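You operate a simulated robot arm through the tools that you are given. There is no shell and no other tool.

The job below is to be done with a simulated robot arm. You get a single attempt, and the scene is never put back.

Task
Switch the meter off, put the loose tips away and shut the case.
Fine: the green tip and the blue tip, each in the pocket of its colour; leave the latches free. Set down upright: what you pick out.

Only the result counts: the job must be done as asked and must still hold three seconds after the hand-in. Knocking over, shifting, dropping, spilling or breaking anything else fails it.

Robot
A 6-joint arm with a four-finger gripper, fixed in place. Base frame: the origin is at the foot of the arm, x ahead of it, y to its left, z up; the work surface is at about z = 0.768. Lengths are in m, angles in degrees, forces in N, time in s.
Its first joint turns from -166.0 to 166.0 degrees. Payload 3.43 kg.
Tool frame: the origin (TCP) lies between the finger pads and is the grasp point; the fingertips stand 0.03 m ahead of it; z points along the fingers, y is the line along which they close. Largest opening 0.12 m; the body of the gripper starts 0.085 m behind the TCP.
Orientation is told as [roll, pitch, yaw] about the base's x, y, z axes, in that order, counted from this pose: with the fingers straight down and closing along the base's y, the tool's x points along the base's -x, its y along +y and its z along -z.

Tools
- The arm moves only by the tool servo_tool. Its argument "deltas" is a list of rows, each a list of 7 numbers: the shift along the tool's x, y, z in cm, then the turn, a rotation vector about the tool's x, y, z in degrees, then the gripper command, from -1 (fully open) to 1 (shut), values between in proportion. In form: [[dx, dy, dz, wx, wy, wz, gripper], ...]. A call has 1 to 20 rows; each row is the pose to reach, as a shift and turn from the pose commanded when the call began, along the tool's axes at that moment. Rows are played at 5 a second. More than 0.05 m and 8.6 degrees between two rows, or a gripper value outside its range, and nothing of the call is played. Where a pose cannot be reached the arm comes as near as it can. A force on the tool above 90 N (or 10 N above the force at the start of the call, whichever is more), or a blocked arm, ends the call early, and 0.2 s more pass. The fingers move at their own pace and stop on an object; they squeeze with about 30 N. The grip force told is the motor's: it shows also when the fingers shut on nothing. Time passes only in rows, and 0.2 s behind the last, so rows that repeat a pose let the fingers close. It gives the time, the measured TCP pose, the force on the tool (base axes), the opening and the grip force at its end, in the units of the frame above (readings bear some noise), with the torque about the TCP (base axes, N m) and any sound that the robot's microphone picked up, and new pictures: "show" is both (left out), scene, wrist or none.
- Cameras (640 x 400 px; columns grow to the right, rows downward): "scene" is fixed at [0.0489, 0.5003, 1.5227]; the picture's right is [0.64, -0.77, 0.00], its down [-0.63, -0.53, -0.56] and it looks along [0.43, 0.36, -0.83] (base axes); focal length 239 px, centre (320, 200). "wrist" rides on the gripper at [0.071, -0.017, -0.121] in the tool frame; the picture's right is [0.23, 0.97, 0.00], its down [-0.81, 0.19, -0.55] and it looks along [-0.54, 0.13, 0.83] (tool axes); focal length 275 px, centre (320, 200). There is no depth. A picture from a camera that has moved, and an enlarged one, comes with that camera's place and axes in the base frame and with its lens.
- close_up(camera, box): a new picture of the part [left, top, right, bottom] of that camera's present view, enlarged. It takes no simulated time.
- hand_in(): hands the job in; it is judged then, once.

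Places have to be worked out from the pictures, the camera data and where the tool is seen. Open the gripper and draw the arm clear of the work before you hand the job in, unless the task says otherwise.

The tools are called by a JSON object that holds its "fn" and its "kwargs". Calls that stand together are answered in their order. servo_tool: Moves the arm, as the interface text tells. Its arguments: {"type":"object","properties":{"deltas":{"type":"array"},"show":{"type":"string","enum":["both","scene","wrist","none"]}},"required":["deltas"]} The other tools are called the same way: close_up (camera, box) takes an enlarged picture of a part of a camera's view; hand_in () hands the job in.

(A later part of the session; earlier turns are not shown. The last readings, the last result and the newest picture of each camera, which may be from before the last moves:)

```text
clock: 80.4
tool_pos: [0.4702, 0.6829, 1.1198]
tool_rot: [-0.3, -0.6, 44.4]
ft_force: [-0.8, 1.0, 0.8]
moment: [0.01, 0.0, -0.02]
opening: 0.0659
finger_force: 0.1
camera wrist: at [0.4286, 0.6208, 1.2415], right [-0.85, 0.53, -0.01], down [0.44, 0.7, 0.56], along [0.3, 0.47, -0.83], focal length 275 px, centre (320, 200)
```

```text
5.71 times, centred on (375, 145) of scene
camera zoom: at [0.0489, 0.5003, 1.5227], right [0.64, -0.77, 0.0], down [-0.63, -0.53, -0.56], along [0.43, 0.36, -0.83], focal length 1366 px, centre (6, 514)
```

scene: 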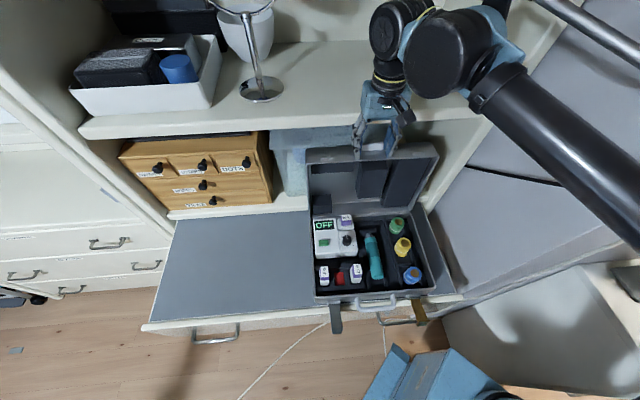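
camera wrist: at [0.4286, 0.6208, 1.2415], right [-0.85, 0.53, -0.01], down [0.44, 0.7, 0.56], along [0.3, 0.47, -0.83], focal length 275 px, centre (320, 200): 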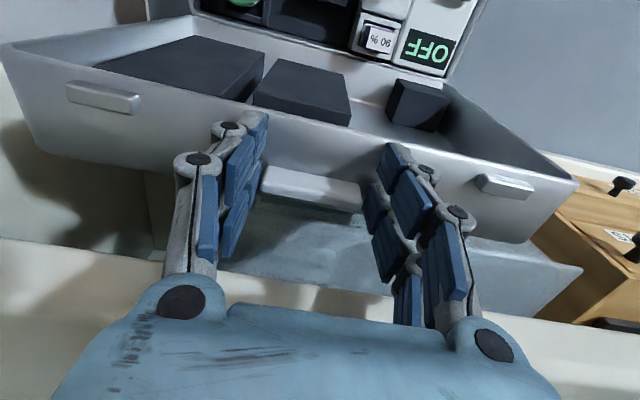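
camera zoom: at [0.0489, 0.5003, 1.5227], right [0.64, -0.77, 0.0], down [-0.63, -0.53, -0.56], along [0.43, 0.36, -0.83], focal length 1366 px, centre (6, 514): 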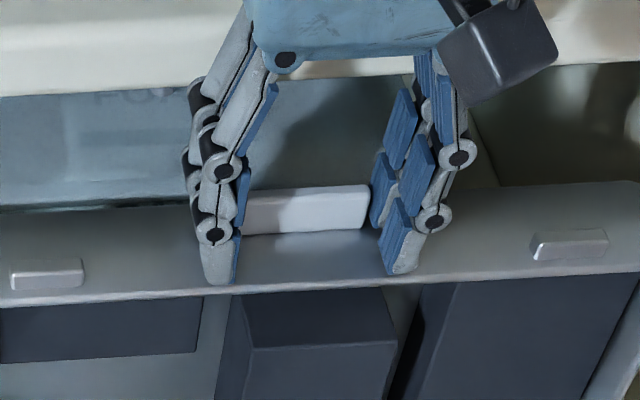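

The rear digits are beside both tab ends with small, even gaps. I close the grip.

{"fn": "servo_tool", "kwargs": {"deltas": [[0, 0, 0, 0, 0, 0, 0.0], [0, 0, 0, 0, 0, 0, 0.1], [0, 0, 0, 0, 0, 0, 0.3], [0, 0, 0, 0, 0, 0, 0.3]], "show": "wrist"}}

```text
clock: 81.4
tool_pos: [0.4708, 0.6825, 1.1223]
tool_rot: [-0.3, -0.6, 44.3]
ft_force: [13.8, -10.9, 7.2]
moment: [-0.51, -0.9, -0.22]
opening: 0.0596
finger_force: 30.4
camera wrist: at [0.4296, 0.6199, 1.2419], right [-0.84, 0.54, -0.01], down [0.44, 0.7, 0.56], along [0.3, 0.47, -0.83], focal length 275 px, centre (320, 200)
```

wrist: 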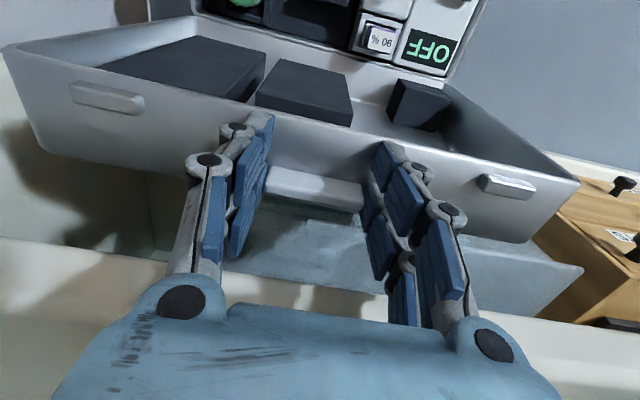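

Gripped at 59.6 mm, with a side load of about 17 N along the hinge direction. I relax it by shifting 1 mm sideways and slightly up.

{"fn": "servo_tool", "kwargs": {"deltas": [[0, -0.1, -0.05, 0, 0, 0, 0.3], [0, -0.1, -0.05, 0, 0, 0, 0.3]], "show": "none"}}

```text
clock: 82.0
tool_pos: [0.4706, 0.6825, 1.1209]
tool_rot: [-0.2, -0.5, 44.4]
ft_force: [13.3, -9.4, 2.0]
moment: [-0.23, -0.68, 0.17]
opening: 0.0596
finger_force: 30.2
```

{"fn": "servo_tool", "kwargs": {"deltas": [[0, -0.1, 0, 0, 0, 0, 0.3], [0, -0.2, 0, 0, 0, 0, 0.3], [0, -0.2, 0, 0, 0, 0, 0.3]], "show": "scene"}}

{"fn": "close_up", "kwargs": {"camera": "scene", "box": [300, 110, 460, 310]}}

```text
clock: 82.8
tool_pos: [0.47, 0.6815, 1.1213]
tool_rot: [-0.2, -0.6, 44.5]
ft_force: [-1.5, 9.9, 17.9]
moment: [0.9, -0.3, 0.1]
opening: 0.0595
finger_force: 30.2
```

scene: 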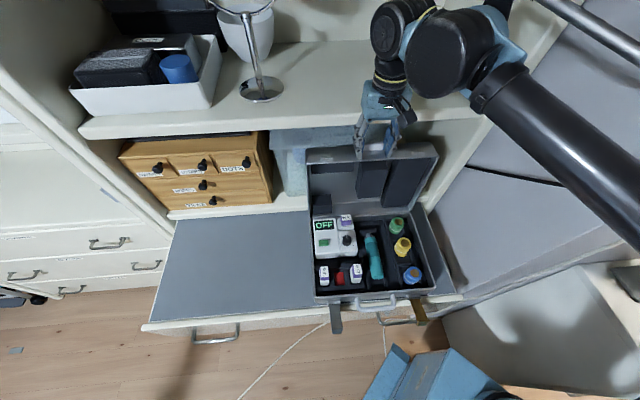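

```text
2.00 times, centred on (380, 210) of scene
camera zoom: at [0.0489, 0.5003, 1.5227], right [0.64, -0.77, 0.0], down [-0.63, -0.53, -0.56], along [0.43, 0.36, -0.83], focal length 478 px, centre (200, 180)
```

zoom: 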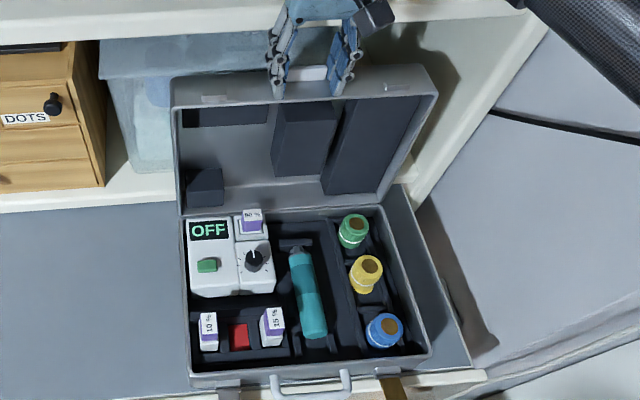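

{"fn": "servo_tool", "kwargs": {"deltas": [[0, 0.06, -0.1, 0, 0, 0, 0.3], [0, 0.06, -0.1, 0, 0, 0, 0.3]], "show": "none"}}

```text
clock: 83.4
tool_pos: [0.4712, 0.6818, 1.1219]
tool_rot: [-0.2, -0.5, 44.4]
ft_force: [-4.5, -2.1, 0.3]
moment: [-0.43, 0.62, 0.12]
opening: 0.0594
finger_force: 29.8
```

The loads are now close to zero. I start swinging the lid forward about its hinge, in a small first arc to check that it follows and that the forces stay low.

{"fn": "servo_tool", "kwargs": {"deltas": [[0.54, 0, -0.13, 0, 0, 0, 0.3], [1.08, 0, -0.25, 0, 0, 0, 0.3]], "show": "none"}}

```text
clock: 84.0
tool_pos: [0.4635, 0.6761, 1.1234]
tool_rot: [-0.3, -0.6, 44.4]
ft_force: [-1.3, 5.7, 0.2]
moment: [0.68, -0.48, 0.14]
opening: 0.0597
finger_force: 30.3
```

Forces are only a few newtons. I continue to about 10° and look.

{"fn": "servo_tool", "kwargs": {"deltas": [[0.54, 0.03, -0.09, 0, 0, 0, 0.3], [1.09, 0.03, -0.19, 0, 0, 0, 0.3], [2.19, 0.03, -0.32, 0, 0, 0, 0.3], [3.29, 0.03, -0.43, 0, 0, 0, 0.3]], "show": "both"}}

{"fn": "close_up", "kwargs": {"camera": "scene", "box": [300, 110, 460, 310]}}

```text
clock: 85.0
tool_pos: [0.4403, 0.6531, 1.1277]
tool_rot: [-0.3, -0.5, 44.4]
ft_force: [-1.9, 6.1, 0.0]
moment: [0.65, -0.45, 0.32]
opening: 0.0598
finger_force: 29.8
camera wrist: at [0.3995, 0.5903, 1.249], right [-0.85, 0.53, -0.01], down [0.44, 0.7, 0.56], along [0.3, 0.47, -0.83], focal length 275 px, centre (320, 200)
```

scene: 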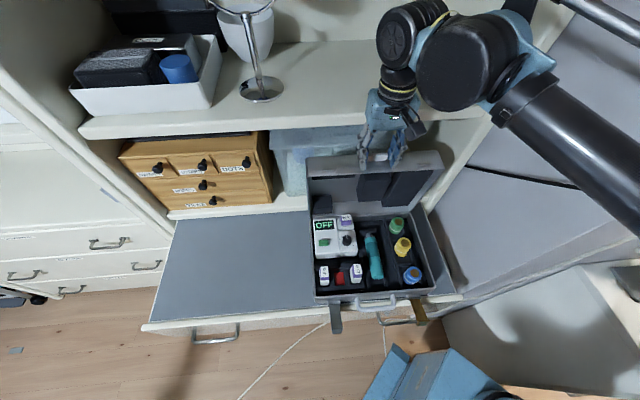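
wrist: 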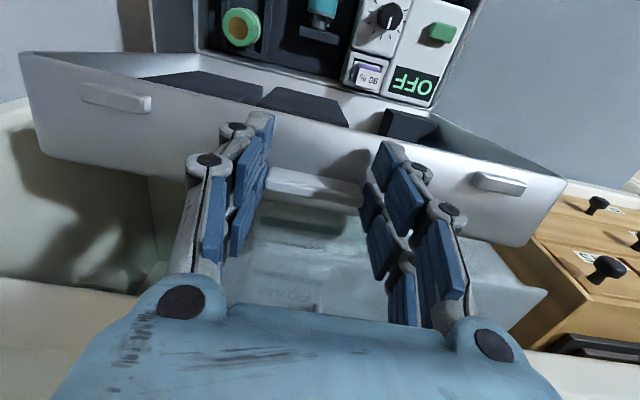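

```text
2.00 times, centred on (380, 210) of scene
camera zoom: at [0.0489, 0.5003, 1.5227], right [0.64, -0.77, 0.0], down [-0.63, -0.53, -0.56], along [0.43, 0.36, -0.83], focal length 478 px, centre (200, 180)
```

zoom: 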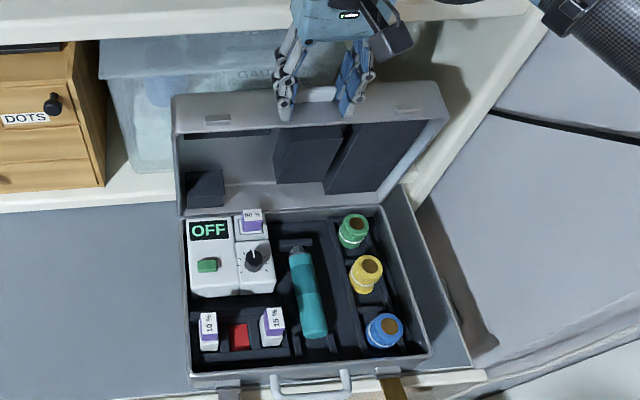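

The lid follows smoothly and the case has not moved. I continue the arc to about 20°.

{"fn": "servo_tool", "kwargs": {"deltas": [[1.1, 0.04, -0.04, 0, 0, 0, 0.3], [2.2, 0.05, -0.06, 0, 0, 0, 0.3], [3.3, 0.05, -0.02, 0, 0, 0, 0.3], [4.4, 0.05, 0.06, 0, 0, 0, 0.3]], "show": "none"}}

```text
clock: 86.0
tool_pos: [0.4077, 0.6206, 1.1261]
tool_rot: [-0.2, -0.5, 44.3]
ft_force: [-0.9, 7.4, -0.2]
moment: [0.89, -0.47, 0.24]
opening: 0.0597
finger_force: 30.5
```

{"fn": "servo_tool", "kwargs": {"deltas": [[1.1, 0.05, 0.14, 0, 0, 0, 0.3], [2.18, 0.08, 0.33, 0, 0, 0, 0.3], [3.27, 0.08, 0.56, 0, 0, 0, 0.3], [4.34, 0.08, 0.83, 0, 0, 0, 0.3]], "show": "scene"}}

{"fn": "close_up", "kwargs": {"camera": "scene", "box": [300, 110, 460, 310]}}

```text
clock: 87.0
tool_pos: [0.3775, 0.5897, 1.1171]
tool_rot: [-0.4, -0.6, 44.3]
ft_force: [13.1, -8.4, 0.7]
moment: [0.45, -0.98, 0.01]
opening: 0.0597
finger_force: 29.9
```

scene: 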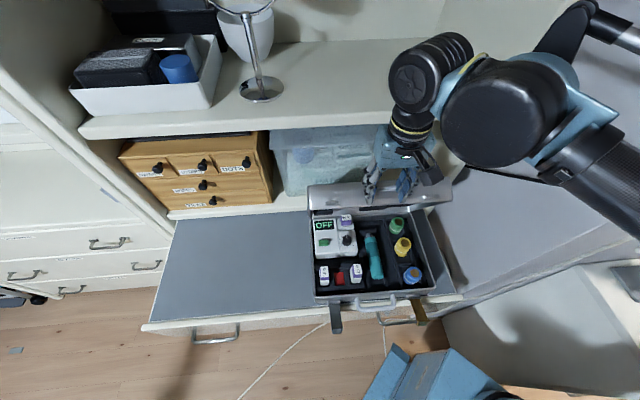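

```text
2.00 times, centred on (380, 210) of scene
camera zoom: at [0.0489, 0.5003, 1.5227], right [0.64, -0.77, 0.0], down [-0.63, -0.53, -0.56], along [0.43, 0.36, -0.83], focal length 478 px, centre (200, 180)
```

zoom: 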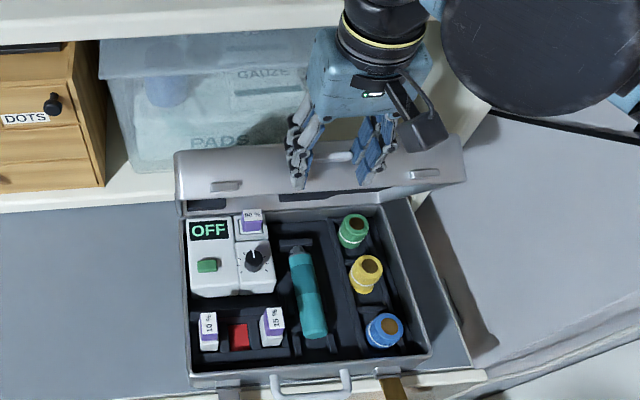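

The lid is at about 30° and everything is still in place. I relax the side load and continue to about 40°.

{"fn": "servo_tool", "kwargs": {"deltas": [[1.05, -0.055, 0.33, 0, 0, 0, 0.3], [2.09, -0.055, 0.7, 0, 0, 0, 0.3], [3.11, -0.055, 1.12, 0, 0, 0, 0.3], [4.12, -0.055, 1.58, 0, 0, 0, 0.3]], "show": "none"}}

```text
clock: 88.0
tool_pos: [0.3474, 0.5614, 1.1005]
tool_rot: [-0.4, -0.6, 44.4]
ft_force: [14.4, -10.5, 2.2]
moment: [0.37, -0.94, 0.0]
opening: 0.0594
finger_force: 29.9
```

{"fn": "servo_tool", "kwargs": {"deltas": [[0.99, -0.06, 0.5, 0, 0, 0, 0.3], [1.94, -0.06, 1.05, 0, 0, 0, 0.3], [2.88, -0.06, 1.64, 0, 0, 0, 0.3], [3.78, -0.06, 2.26, 0, 0, 0, 0.3]], "show": "both"}}

{"fn": "close_up", "kwargs": {"camera": "scene", "box": [300, 110, 460, 310]}}

```text
clock: 89.0
tool_pos: [0.3205, 0.5355, 1.0793]
tool_rot: [-0.3, -0.7, 44.5]
ft_force: [7.0, -1.4, 1.8]
moment: [0.63, -0.76, 0.02]
opening: 0.0597
finger_force: 29.6
camera wrist: at [0.2806, 0.4735, 1.2006], right [-0.84, 0.53, -0.01], down [0.44, 0.7, 0.56], along [0.3, 0.47, -0.83], focal length 275 px, centre (320, 200)
```

scene: 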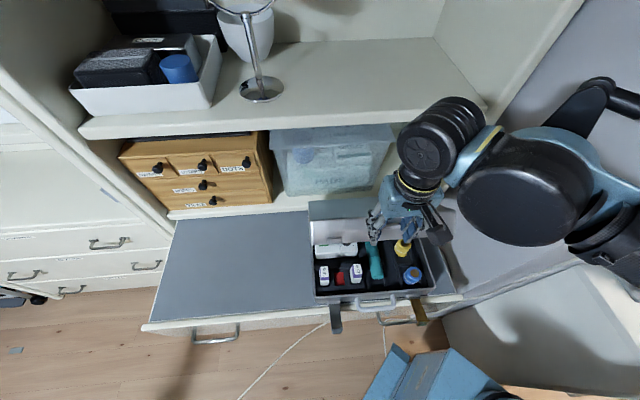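
wrist: 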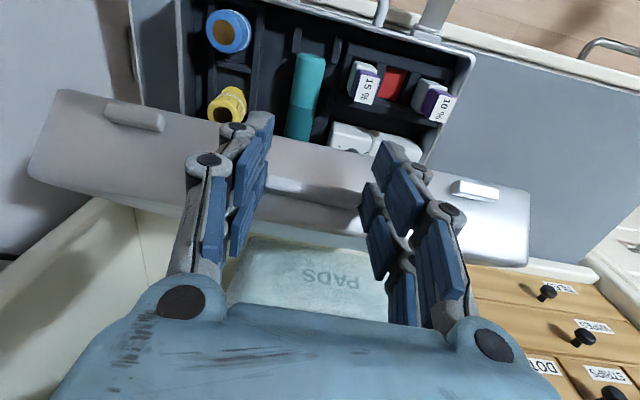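

```text
2.00 times, centred on (380, 210) of scene
camera zoom: at [0.0489, 0.5003, 1.5227], right [0.64, -0.77, 0.0], down [-0.63, -0.53, -0.56], along [0.43, 0.36, -0.83], focal length 478 px, centre (200, 180)
```

zoom: 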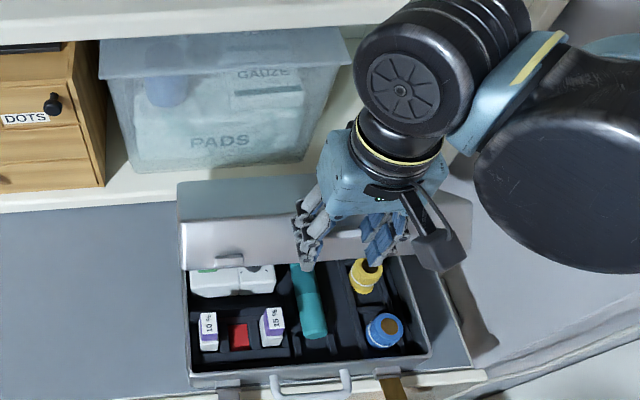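

{"fn": "servo_tool", "kwargs": {"deltas": [[0.88, -0.02, 0.67, 0, 0, 0, 0.3], [1.72, -0.02, 1.37, 0, 0, 0, 0.3], [2.54, -0.02, 2.11, 0, 0, 0, 0.3], [3.33, -0.02, 2.88, 0, 0, 0, 0.3]], "show": "none"}}

```text
clock: 90.0
tool_pos: [0.2969, 0.5113, 1.05]
tool_rot: [-0.3, -0.6, 44.3]
ft_force: [3.9, 3.4, -0.1]
moment: [0.77, -0.67, 0.03]
opening: 0.0597
finger_force: 30.0
```

{"fn": "servo_tool", "kwargs": {"deltas": [[0.75, 0, 0.81, 0, 0, 0, 0.3], [1.47, 0, 1.65, 0, 0, 0, 0.3], [2.15, 0, 2.53, 0, 0, 0, 0.3], [2.77, 0, 3.43, 0, 0, 0, 0.3]], "show": "both"}}

{"fn": "close_up", "kwargs": {"camera": "scene", "box": [300, 130, 460, 330]}}

```text
clock: 91.0
tool_pos: [0.2775, 0.4918, 1.0158]
tool_rot: [-0.2, -0.7, 44.3]
ft_force: [-8.2, 10.0, 3.3]
moment: [0.99, -0.35, 0.29]
opening: 0.0595
finger_force: 29.9
camera wrist: at [0.2364, 0.4298, 1.1363], right [-0.85, 0.53, -0.01], down [0.44, 0.7, 0.56], along [0.3, 0.47, -0.83], focal length 275 px, centre (320, 200)
```

scene: 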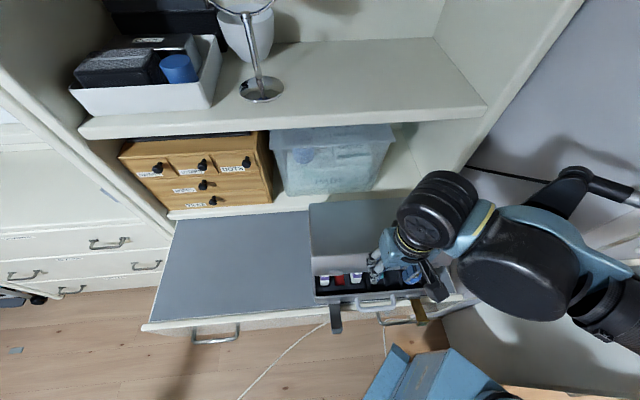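
wrist: 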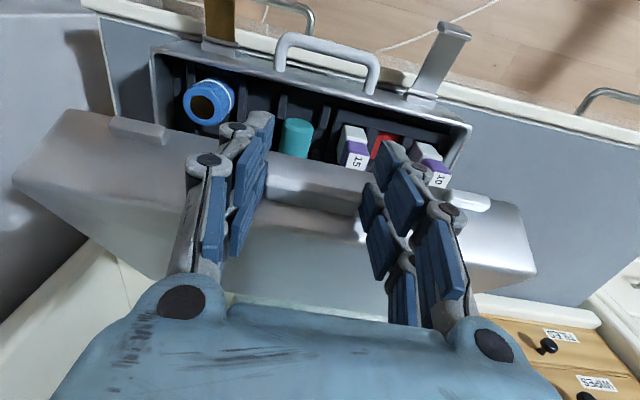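

```text
2.00 times, centred on (380, 230) of scene
camera zoom: at [0.0489, 0.5003, 1.5227], right [0.64, -0.77, 0.0], down [-0.63, -0.53, -0.56], along [0.43, 0.36, -0.83], focal length 478 px, centre (200, 140)
```

zoom: 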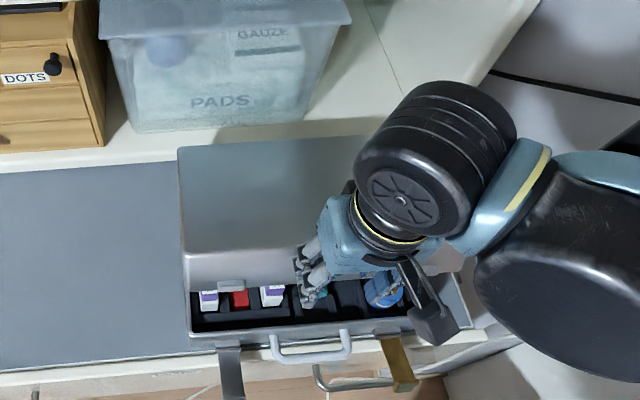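

The lid is at about 70° with light forces and no obstruction. I continue in smaller portions and watch for any resistance.

{"fn": "servo_tool", "kwargs": {"deltas": [[0.6, 0.05, 0.92, 0, 0, 0, 0.3], [1.15, 0.05, 1.88, 0, 0, 0, 0.3]], "show": "none"}}

{"fn": "servo_tool", "kwargs": {"deltas": [[0.52, 0, 0.97, 0, 0, 0, 0.3], [0.99, 0, 1.97, 0, 0, 0, 0.3]], "show": "both"}}

{"fn": "close_up", "kwargs": {"camera": "scene", "box": [300, 130, 460, 330]}}

```text
clock: 91.6
tool_pos: [0.2686, 0.4852, 0.9957]
tool_rot: [-0.3, -0.6, 44.4]
ft_force: [-0.3, -0.4, 3.6]
moment: [0.7, -0.68, 0.08]
opening: 0.0598
finger_force: 29.6
```

```text
clock: 92.2
tool_pos: [0.2613, 0.4777, 0.976]
tool_rot: [-0.3, -0.6, 44.5]
ft_force: [-0.7, 1.5, 2.5]
moment: [0.72, -0.65, 0.1]
opening: 0.0596
finger_force: 29.7
camera wrist: at [0.2215, 0.4154, 1.097], right [-0.85, 0.53, -0.01], down [0.44, 0.7, 0.56], along [0.3, 0.47, -0.83], focal length 275 px, centre (320, 200)
```

scene: 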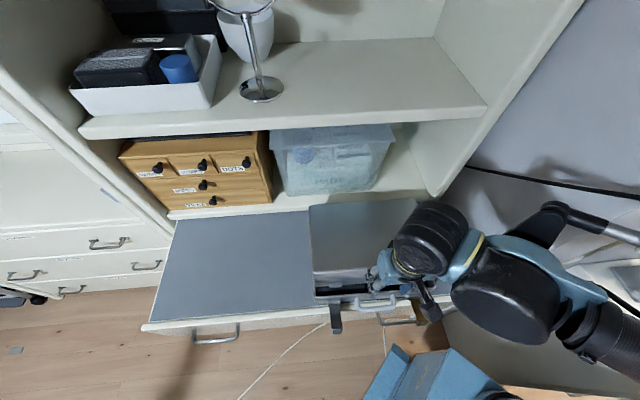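
wrist: 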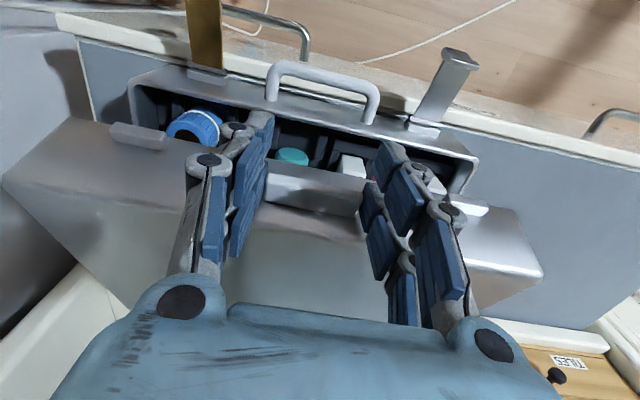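

```text
2.00 times, centred on (380, 230) of scene
camera zoom: at [0.0489, 0.5003, 1.5227], right [0.64, -0.77, 0.0], down [-0.63, -0.53, -0.56], along [0.43, 0.36, -0.83], focal length 478 px, centre (200, 140)
```

zoom: 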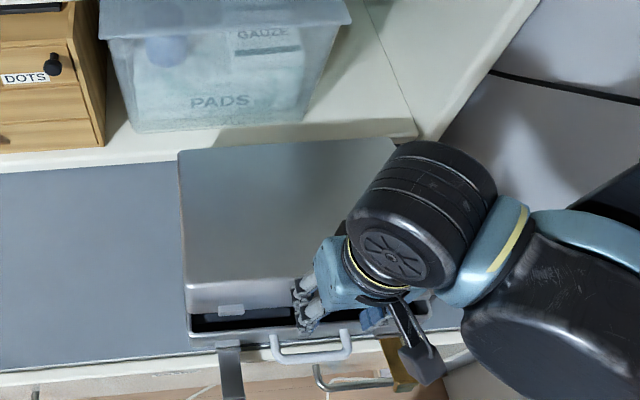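

At about 80° it is still free. I go on to 85°.

{"fn": "servo_tool", "kwargs": {"deltas": [[0.43, 0, 1.02, 0, 0, 0, 0.3], [0.81, 0, 2.05, 0, 0, 0, 0.3]], "show": "none"}}

{"fn": "servo_tool", "kwargs": {"deltas": [[0.34, 0, 1.06, 0, 0, 0, 0.3]], "show": "both"}}

{"fn": "close_up", "kwargs": {"camera": "scene", "box": [300, 180, 460, 340]}}

{"fn": "close_up", "kwargs": {"camera": "wrist", "box": [100, 30, 540, 280]}}

```text
clock: 92.8
tool_pos: [0.2572, 0.4726, 0.956]
tool_rot: [-0.3, -0.6, 44.4]
ft_force: [0.1, -1.9, 4.1]
moment: [0.65, -0.75, 0.05]
opening: 0.0597
finger_force: 29.6
```

```text
clock: 93.2
tool_pos: [0.2549, 0.4703, 0.9455]
tool_rot: [-0.2, -0.6, 44.4]
ft_force: [-0.2, 0.1, 2.7]
moment: [0.74, -0.62, 0.11]
opening: 0.0594
finger_force: 30.4
camera wrist: at [0.2137, 0.4077, 1.0666], right [-0.85, 0.53, -0.01], down [0.44, 0.7, 0.56], along [0.3, 0.47, -0.83], focal length 275 px, centre (320, 200)
```

scene: 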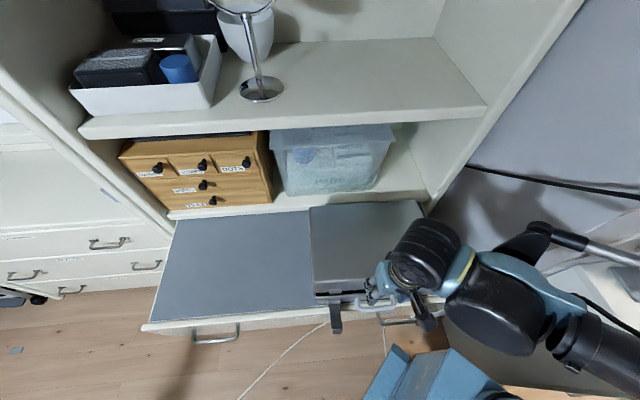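
wrist: 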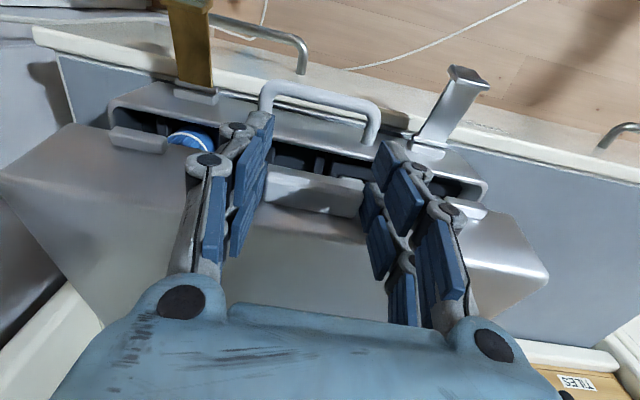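

```text
2.50 times, centred on (380, 260) of scene
camera zoom: at [0.0489, 0.5003, 1.5227], right [0.64, -0.77, 0.0], down [-0.63, -0.53, -0.56], along [0.43, 0.36, -0.83], focal length 597 px, centre (170, 50)
```

zoom: 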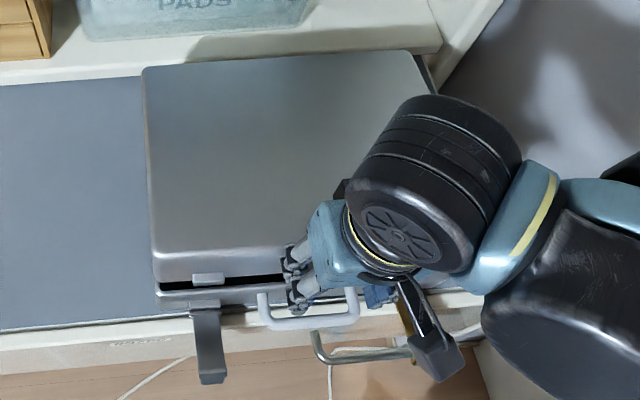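

```text
1.45 times, centred on (320, 155) of wrist
camera zoom: at [0.2137, 0.4077, 1.0666], right [-0.85, 0.53, -0.01], down [0.44, 0.7, 0.56], along [0.3, 0.47, -0.83], focal length 400 px, centre (320, 266)
```

zoom: 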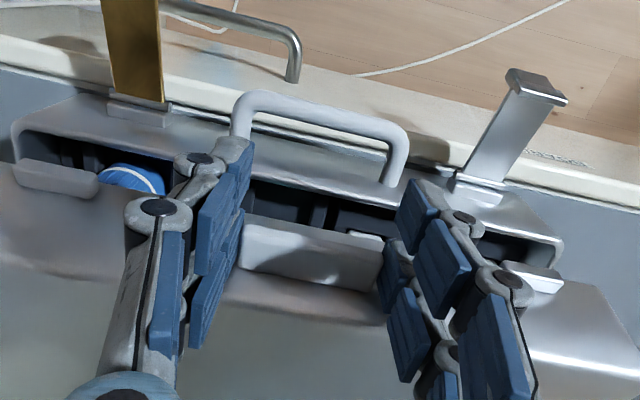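

About 9° remain; the fingertips will end well above the handle. I continue in single small steps.

{"fn": "servo_tool", "kwargs": {"deltas": [[0.15, 0, 0.53, 0, 0, 0, 0.3], [0.29, 0, 1.06, 0, 0, 0, 0.3]], "show": "none"}}

{"fn": "servo_tool", "kwargs": {"deltas": [[0.13, 0, 0.53, 0, 0, 0, 0.3], [0.25, 0, 1.07, 0, 0, 0, 0.3]], "show": "scene"}}

{"fn": "close_up", "kwargs": {"camera": "scene", "box": [300, 200, 460, 340]}}

```text
clock: 93.8
tool_pos: [0.2541, 0.4678, 0.9348]
tool_rot: [-0.3, -0.6, 44.4]
ft_force: [-8.4, 2.5, 4.5]
moment: [0.81, -0.38, 0.21]
opening: 0.0594
finger_force: 29.7
```

```text
clock: 94.4
tool_pos: [0.2524, 0.467, 0.9239]
tool_rot: [-0.2, -0.6, 44.4]
ft_force: [-6.0, 4.3, 2.6]
moment: [0.86, -0.45, 0.25]
opening: 0.0598
finger_force: 29.9
```

scene: 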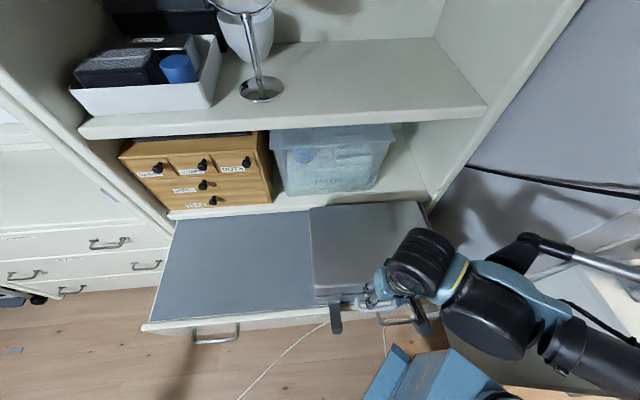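

```text
2.86 times, centred on (380, 270) of scene
camera zoom: at [0.0489, 0.5003, 1.5227], right [0.64, -0.77, 0.0], down [-0.63, -0.53, -0.56], along [0.43, 0.36, -0.83], focal length 683 px, centre (149, 0)
```

zoom: 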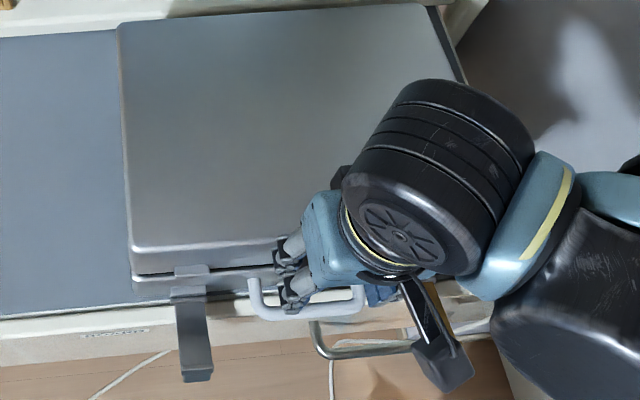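

{"fn": "servo_tool", "kwargs": {"deltas": [[0.1, 0.02, 0.5, 0, 0, 0, 0.3]], "show": "none"}}

{"fn": "servo_tool", "kwargs": {"deltas": [[0.08, 0, 0.5, 0, 0, 0, 0.3]], "show": "none"}}

{"fn": "servo_tool", "kwargs": {"deltas": [[0.05, 0, 0.35, 0, 0, 0, 0.3]], "show": "none"}}

```text
clock: 94.8
tool_pos: [0.2504, 0.4659, 0.919]
tool_rot: [-0.3, -0.6, 44.5]
ft_force: [-3.8, 0.9, 2.1]
moment: [0.72, -0.58, 0.16]
opening: 0.0599
finger_force: 30.4
```

```text
clock: 95.2
tool_pos: [0.2496, 0.466, 0.9145]
tool_rot: [-0.2, -0.6, 44.3]
ft_force: [-2.4, 2.5, 2.4]
moment: [0.71, -0.63, 0.16]
opening: 0.0597
finger_force: 29.8
```

```text
clock: 95.6
tool_pos: [0.2491, 0.4648, 0.9096]
tool_rot: [-0.4, -0.6, 44.4]
ft_force: [-4.4, 0.0, 3.1]
moment: [0.66, -0.5, 0.13]
opening: 0.0597
finger_force: 29.9
```

{"fn": "servo_tool", "kwargs": {"deltas": [[0.02, 0, 0.25, 0, 0, 0, 0.3]], "show": "both"}}

{"fn": "close_up", "kwargs": {"camera": "scene", "box": [300, 240, 420, 340]}}

{"fn": "close_up", "kwargs": {"camera": "wrist", "box": [80, 30, 560, 280]}}

```text
clock: 96.0
tool_pos: [0.2494, 0.4655, 0.909]
tool_rot: [-0.3, -0.6, 44.4]
ft_force: [-7.7, 2.7, 2.6]
moment: [0.72, -0.44, 0.2]
opening: 0.0595
finger_force: 30.0
camera wrist: at [0.2082, 0.4022, 1.0299], right [-0.85, 0.53, -0.01], down [0.44, 0.7, 0.56], along [0.3, 0.47, -0.83], focal length 275 px, centre (320, 200)
```

scene: 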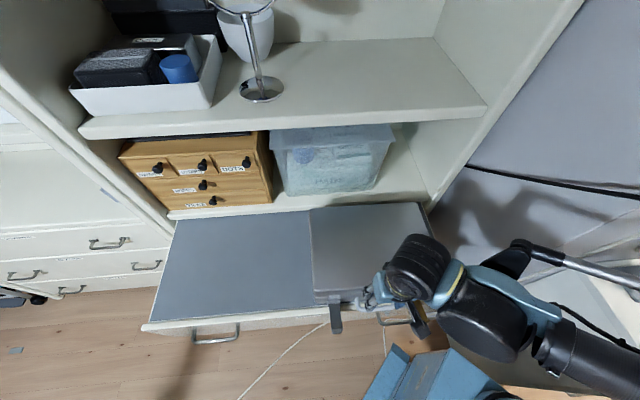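
wrist: 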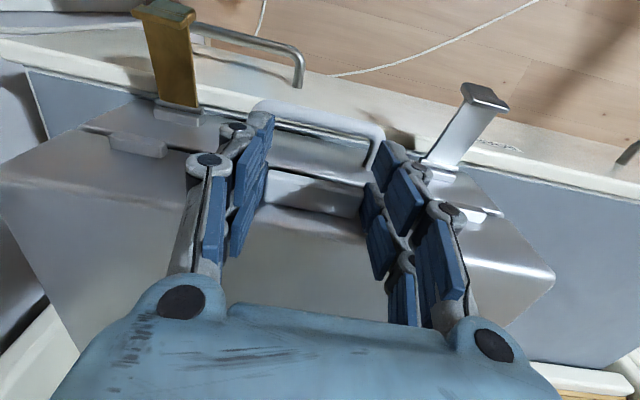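

```text
4.00 times, centred on (360, 290) of scene
camera zoom: at [0.0489, 0.5003, 1.5227], right [0.64, -0.77, 0.0], down [-0.63, -0.53, -0.56], along [0.43, 0.36, -0.83], focal length 956 px, centre (160, -160)
```

zoom: 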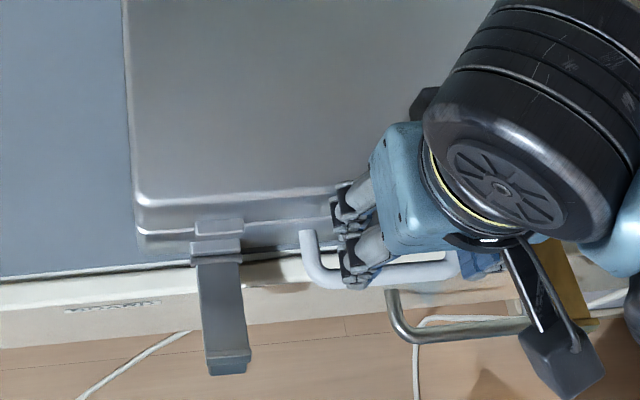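

```text
1.33 times, centred on (320, 155) of wrist
camera zoom: at [0.2082, 0.4022, 1.0299], right [-0.85, 0.53, -0.01], down [0.44, 0.7, 0.56], along [0.3, 0.47, -0.83], focal length 367 px, centre (320, 260)
```

zoom: 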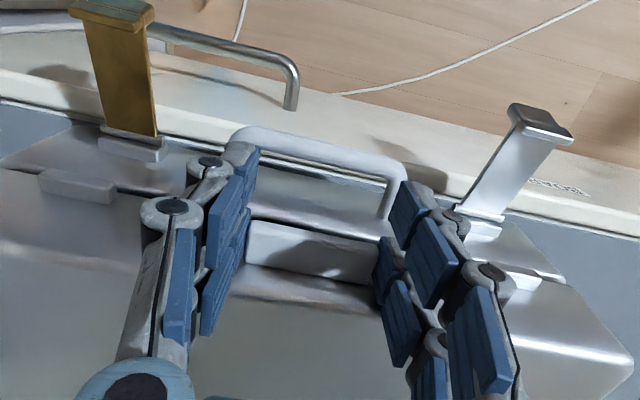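

The lid looks almost shut. I press on in 2 mm steps until the force rises.

{"fn": "servo_tool", "kwargs": {"deltas": [[0.0, 0, 0.15, 0, 0, 0, 0.3], [0.0, 0, 0.15, 0, 0, 0, 0.3]], "show": "none"}}

{"fn": "servo_tool", "kwargs": {"deltas": [[0.0, 0, 0.15, 0, 0, 0, 0.3], [0.0, 0, 0.15, 0, 0, 0, 0.3]], "show": "none"}}

```text
clock: 96.6
tool_pos: [0.2493, 0.4642, 0.9067]
tool_rot: [-0.2, -0.6, 44.4]
ft_force: [-8.9, 1.5, 2.2]
moment: [0.58, -0.32, 0.28]
opening: 0.0594
finger_force: 29.9
```

```text
clock: 97.2
tool_pos: [0.2487, 0.4653, 0.9049]
tool_rot: [-0.4, -0.6, 44.3]
ft_force: [-9.0, 0.8, 2.9]
moment: [0.55, -0.28, 0.23]
opening: 0.0595
finger_force: 30.3
```

{"fn": "servo_tool", "kwargs": {"deltas": [[0.02, 0, 0.2, 0, 0, 0, 0.3], [0.02, 0, 0.2, 0, 0, 0, 0.3]], "show": "none"}}

{"fn": "servo_tool", "kwargs": {"deltas": [[0.02, 0, 0.2, 0, 0, 0, 0.3], [0.02, 0, 0.2, 0, 0, 0, 0.3]], "show": "both"}}

{"fn": "close_up", "kwargs": {"camera": "scene", "box": [300, 240, 420, 340]}}

{"fn": "close_up", "kwargs": {"camera": "wrist", "box": [240, 90, 400, 210]}}

```text
clock: 97.8
tool_pos: [0.2499, 0.4654, 0.9023]
tool_rot: [-0.3, -0.6, 44.5]
ft_force: [-13.3, -0.8, 1.5]
moment: [0.37, -0.04, 0.2]
opening: 0.0598
finger_force: 29.8
```

```text
clock: 98.4
tool_pos: [0.25, 0.4644, 0.9008]
tool_rot: [-0.4, -0.6, 44.4]
ft_force: [-12.1, 3.9, 10.7]
moment: [0.64, -0.11, 0.23]
opening: 0.0594
finger_force: 29.6
camera wrist: at [0.2083, 0.4022, 1.0223], right [-0.85, 0.53, -0.01], down [0.44, 0.7, 0.56], along [0.3, 0.47, -0.83], focal length 275 px, centre (320, 200)
```

scene: 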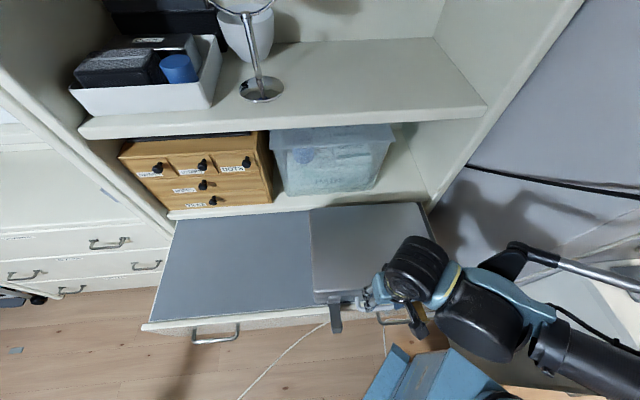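
wrist: 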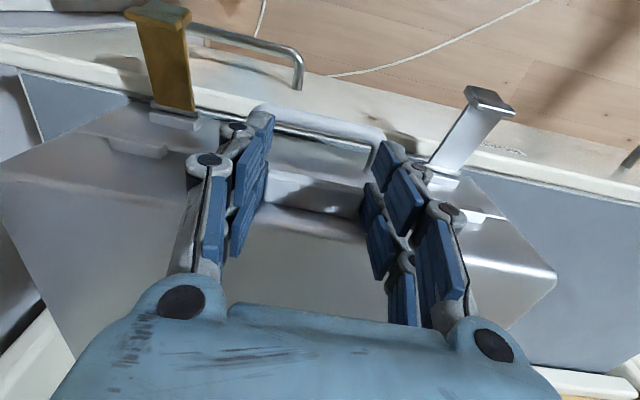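

```text
4.00 times, centred on (360, 290) of scene
camera zoom: at [0.0489, 0.5003, 1.5227], right [0.64, -0.77, 0.0], down [-0.63, -0.53, -0.56], along [0.43, 0.36, -0.83], focal length 956 px, centre (160, -160)
```

zoom: 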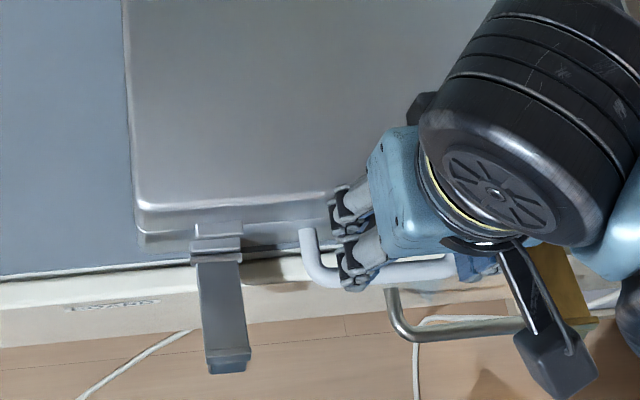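

```text
3.33 times, centred on (320, 150) of wrist
camera zoom: at [0.2083, 0.4022, 1.0223], right [-0.85, 0.53, -0.01], down [0.44, 0.7, 0.56], along [0.3, 0.47, -0.83], focal length 918 px, centre (320, 367)
```

zoom: 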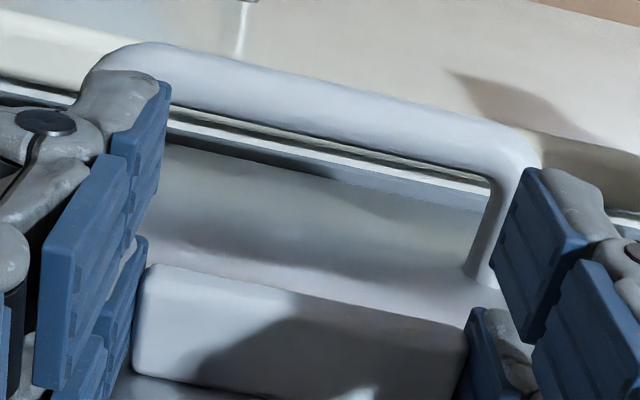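

The vertical force is rising, so the rims are meeting. I press 1.5 mm more to confirm it is a firm stop.

{"fn": "servo_tool", "kwargs": {"deltas": [[0.0, 0.03, 0.1, 0, 0, 0, 0.3], [0.0, 0.03, 0.15, 0, 0, 0, 0.3]], "show": "none"}}

```text
clock: 99.0
tool_pos: [0.2495, 0.4648, 0.8996]
tool_rot: [-0.3, -0.5, 44.4]
ft_force: [-8.8, 4.4, 22.4]
moment: [0.43, 0.06, 0.19]
opening: 0.0593
finger_force: 30.0
```

The stop is firm: 22 N after another millimetre, so the lid is down on the case. I unload and open the fingers to let go of the tab.

{"fn": "servo_tool", "kwargs": {"deltas": [[0, 0, -0.15, 0, 0, 0, 0.3], [0, 0, -0.15, 0, 0, 0, 0.0], [0, 0, -0.15, 0, 0, 0, -0.1], [0, 0, -0.15, 0, 0, 0, -0.3], [0, 0, -0.15, 0, 0, 0, -0.3]], "show": "wrist"}}

```text
clock: 100.2
tool_pos: [0.2494, 0.4661, 0.9007]
tool_rot: [-0.3, -0.6, 44.4]
ft_force: [0.2, -0.1, 1.4]
moment: [0.0, -0.01, -0.03]
opening: 0.078
finger_force: 0.0
camera wrist: at [0.2085, 0.4026, 1.022], right [-0.85, 0.53, -0.01], down [0.44, 0.7, 0.56], along [0.3, 0.47, -0.83], focal length 275 px, centre (320, 200)
```

wrist: 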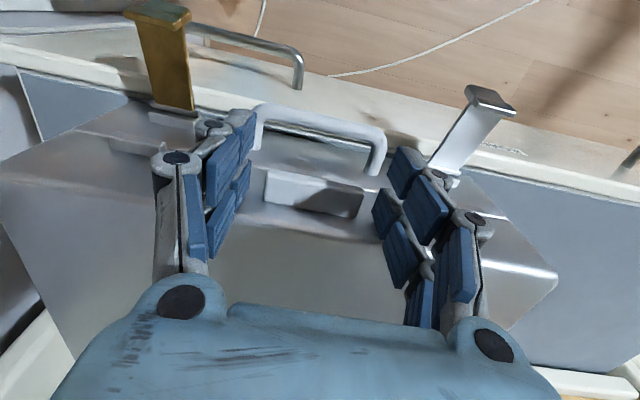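

Released, and the lid stays down. I retreat upward and inspect the seam.

{"fn": "servo_tool", "kwargs": {"deltas": [[0.2, 0, -1.0, 0, 0, 0, -0.3], [0.5, 0, -4.0, 0, 0, 0, -0.3], [1.0, 0, -8.0, 0, 0, 0, -0.3], [2.0, 0, -12.0, 0, 0, 0, -0.3], [4.0, 0, -16.0, 0, 0, 0, -0.3], [6.0, 0, -20.0, 0, 0, 0, -0.3]]}}

{"fn": "close_up", "kwargs": {"camera": "scene", "box": [295, 190, 455, 340]}}

{"fn": "close_up", "kwargs": {"camera": "wrist", "box": [140, 0, 540, 230]}}

```text
clock: 101.6
tool_pos: [0.2048, 0.4235, 1.1005]
tool_rot: [-0.3, -0.6, 44.4]
ft_force: [0.0, -0.6, 0.7]
moment: [-0.03, 0.04, 0.03]
opening: 0.0781
finger_force: 0.0
camera wrist: at [0.1645, 0.3608, 1.2221], right [-0.85, 0.53, -0.01], down [0.44, 0.7, 0.56], along [0.3, 0.47, -0.83], focal length 275 px, centre (320, 200)
```

scene: 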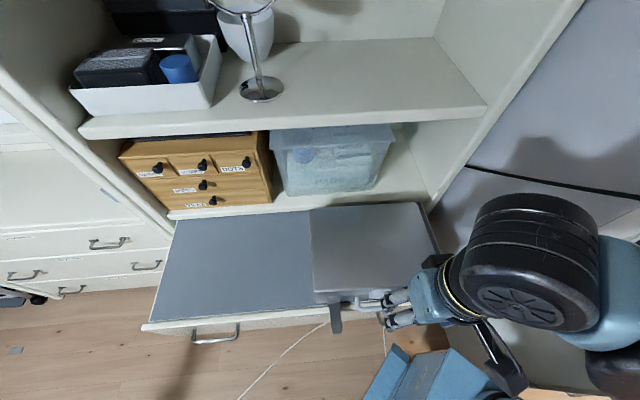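
wrist: 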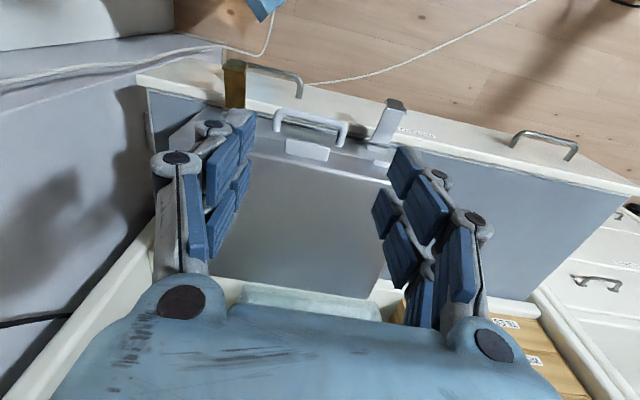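

```text
2.67 times, centred on (375, 265) of scene
camera zoom: at [0.0489, 0.5003, 1.5227], right [0.64, -0.77, 0.0], down [-0.63, -0.53, -0.56], along [0.43, 0.36, -0.83], focal length 637 px, centre (173, 27)
```

zoom: 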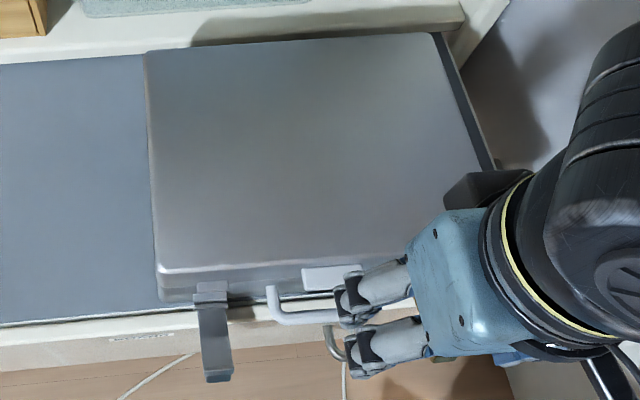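

```text
1.60 times, centred on (340, 115) of wrist
camera zoom: at [0.1645, 0.3608, 1.2221], right [-0.85, 0.53, -0.01], down [0.44, 0.7, 0.56], along [0.3, 0.47, -0.83], focal length 440 px, centre (288, 336)
```

zoom: 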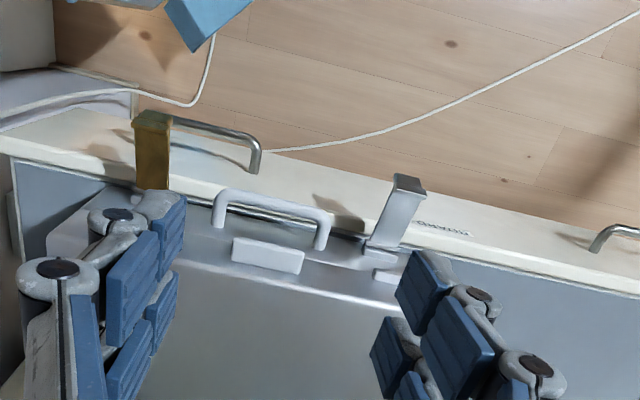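

The lid looks shut with the latches hanging free. I swing the arm to the left side for a low view along the seam, to check it is completely closed.

{"fn": "servo_tool", "kwargs": {"deltas": [[-1.8, 1.9, 0, 0, 0, 8, -0.3], [-3.7, 3.7, 0, 0, 0, 16, -0.3], [-5.5, 5.6, 0, 0, 0, 24, -0.3], [-7.3, 7.5, 0, 0, 0, 32, -0.3], [-9.2, 9.3, 0, 0, 0, 40, -0.3], [-11.0, 11.2, 0, 0, 0, 48, -0.3], [-12.8, 13.1, 0, 0, 0, 56, -0.3], [-14.6, 15.0, 0, 0, 0, 64, -0.3], [-16.5, 16.8, 1.0, 0, 0, 72, -0.3], [-18.3, 18.7, 2.0, 0, 0, 80, -0.3], [-20.1, 20.6, 3.0, 0, 0, 88, -0.3], [-22.0, 22.4, 4.0, 0, 0, 96, -0.3], [-23.8, 24.3, 5.0, 0, 0, 103, -0.3], [-23.8, 24.3, 5.0, 0, 0, 103, -0.3]], "show": "none"}}

{"fn": "servo_tool", "kwargs": {"deltas": [[0.5, 0, 2.0, -1.7, -7.2, 0, -0.3], [1.0, 0, 4.5, -3.4, -14.5, 0, -0.3], [1.5, 0, 7.0, -5.2, -21.8, 0, -0.3], [2.0, 0, 9.5, -6.9, -29.1, 0, -0.3], [2.5, 0, 11.0, -8.6, -36.4, 0, -0.3], [2.5, 0, 11.0, -8.6, -36.4, 0, -0.3]]}}

{"fn": "close_up", "kwargs": {"camera": "wrist", "box": [140, 60, 500, 260]}}

{"fn": "close_up", "kwargs": {"camera": "scene", "box": [295, 190, 455, 340]}}

```text
clock: 104.6
tool_pos: [0.2057, 0.7626, 1.0519]
tool_rot: [0.6, -0.1, -58.7]
ft_force: [0.3, -0.8, 0.1]
moment: [0.03, 0.01, 0.02]
opening: 0.0778
finger_force: 0.1
```

```text
clock: 106.0
tool_pos: [0.1999, 0.7825, 0.947]
tool_rot: [9.9, -31.3, -61.3]
ft_force: [-0.4, 0.2, 0.5]
moment: [-0.01, 0.01, -0.04]
opening: 0.078
finger_force: 0.0
out of reach, approached as far as the arm can: row 5, 6
camera wrist: at [0.1089, 0.8715, 1.011], right [0.7, 0.71, 0.02], down [0.27, -0.3, 0.92], along [0.66, -0.64, -0.4], focal length 275 px, centre (320, 200)
```

scene: 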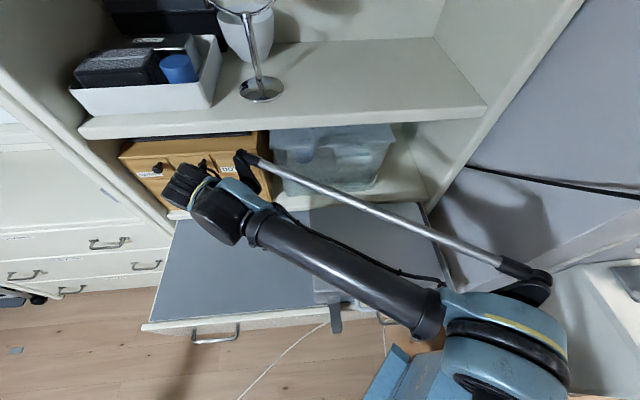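
wrist: 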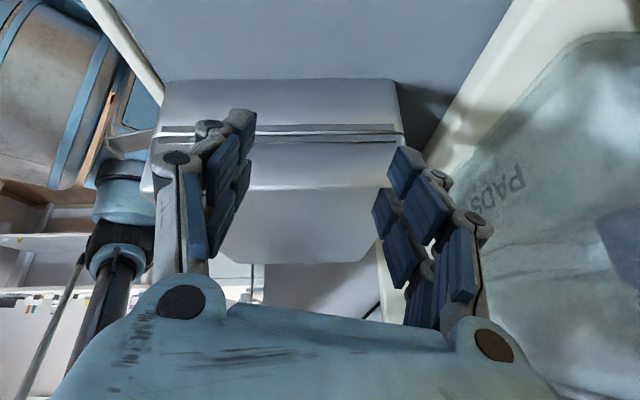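

```text
1.78 times, centred on (320, 160) of wrist
camera zoom: at [0.1089, 0.8715, 1.011], right [0.7, 0.71, 0.02], down [0.27, -0.3, 0.92], along [0.66, -0.64, -0.4], focal length 489 px, centre (320, 271)
```

zoom: 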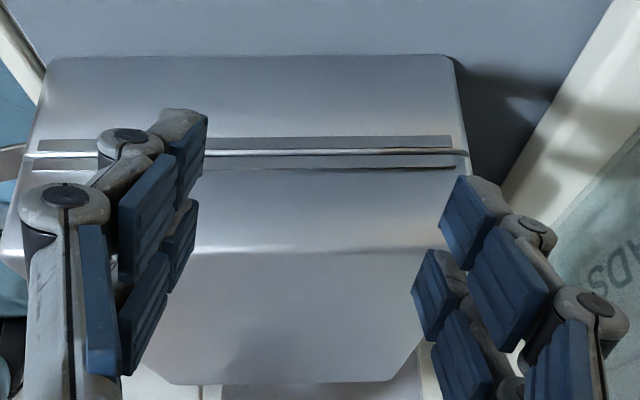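

```text
2.67 times, centred on (375, 265) of scene
camera zoom: at [0.0489, 0.5003, 1.5227], right [0.64, -0.77, 0.0], down [-0.63, -0.53, -0.56], along [0.43, 0.36, -0.83], focal length 637 px, centre (173, 27)
```

zoom: 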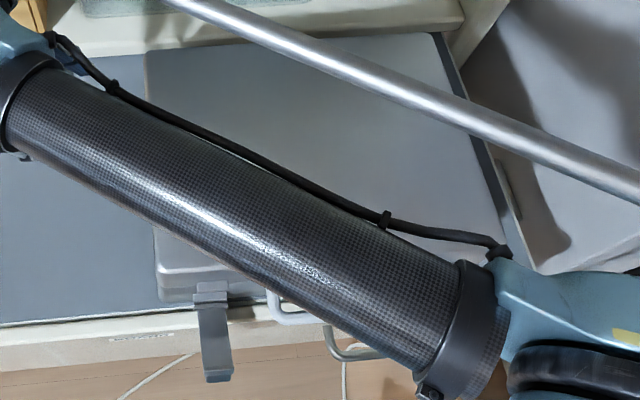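

{"fn": "close_up", "kwargs": {"camera": "wrist", "box": [150, 110, 290, 180]}}

{"fn": "close_up", "kwargs": {"camera": "wrist", "box": [280, 110, 420, 180]}}

```text
4.57 times, centred on (220, 145) of wrist
camera zoom: at [0.1089, 0.8715, 1.011], right [0.7, 0.71, 0.02], down [0.27, -0.3, 0.92], along [0.66, -0.64, -0.4], focal length 1258 px, centre (777, 451)
```

zoom: 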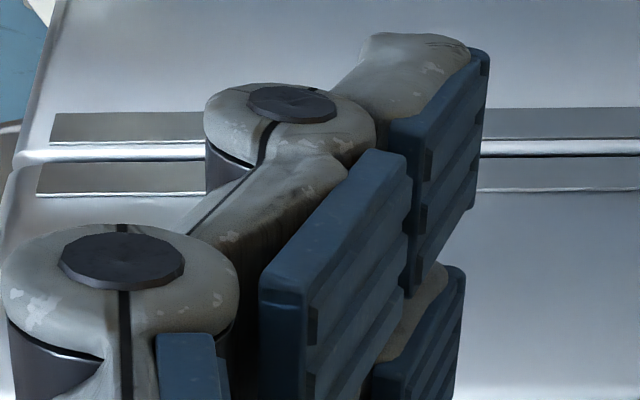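

```text
4.57 times, centred on (350, 145) of wrist
camera zoom: at [0.1089, 0.8715, 1.011], right [0.7, 0.71, 0.02], down [0.27, -0.3, 0.92], along [0.66, -0.64, -0.4], focal length 1258 px, centre (183, 451)
```

zoom: 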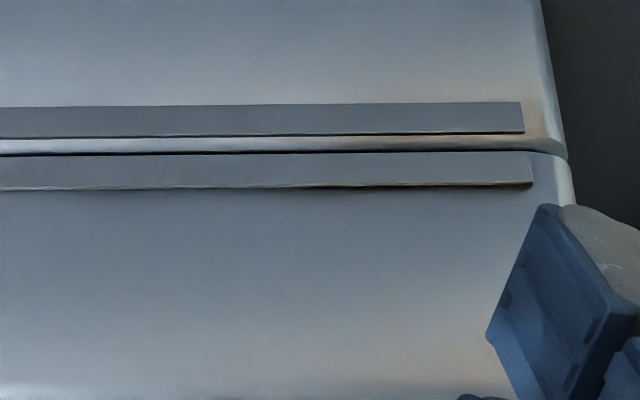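

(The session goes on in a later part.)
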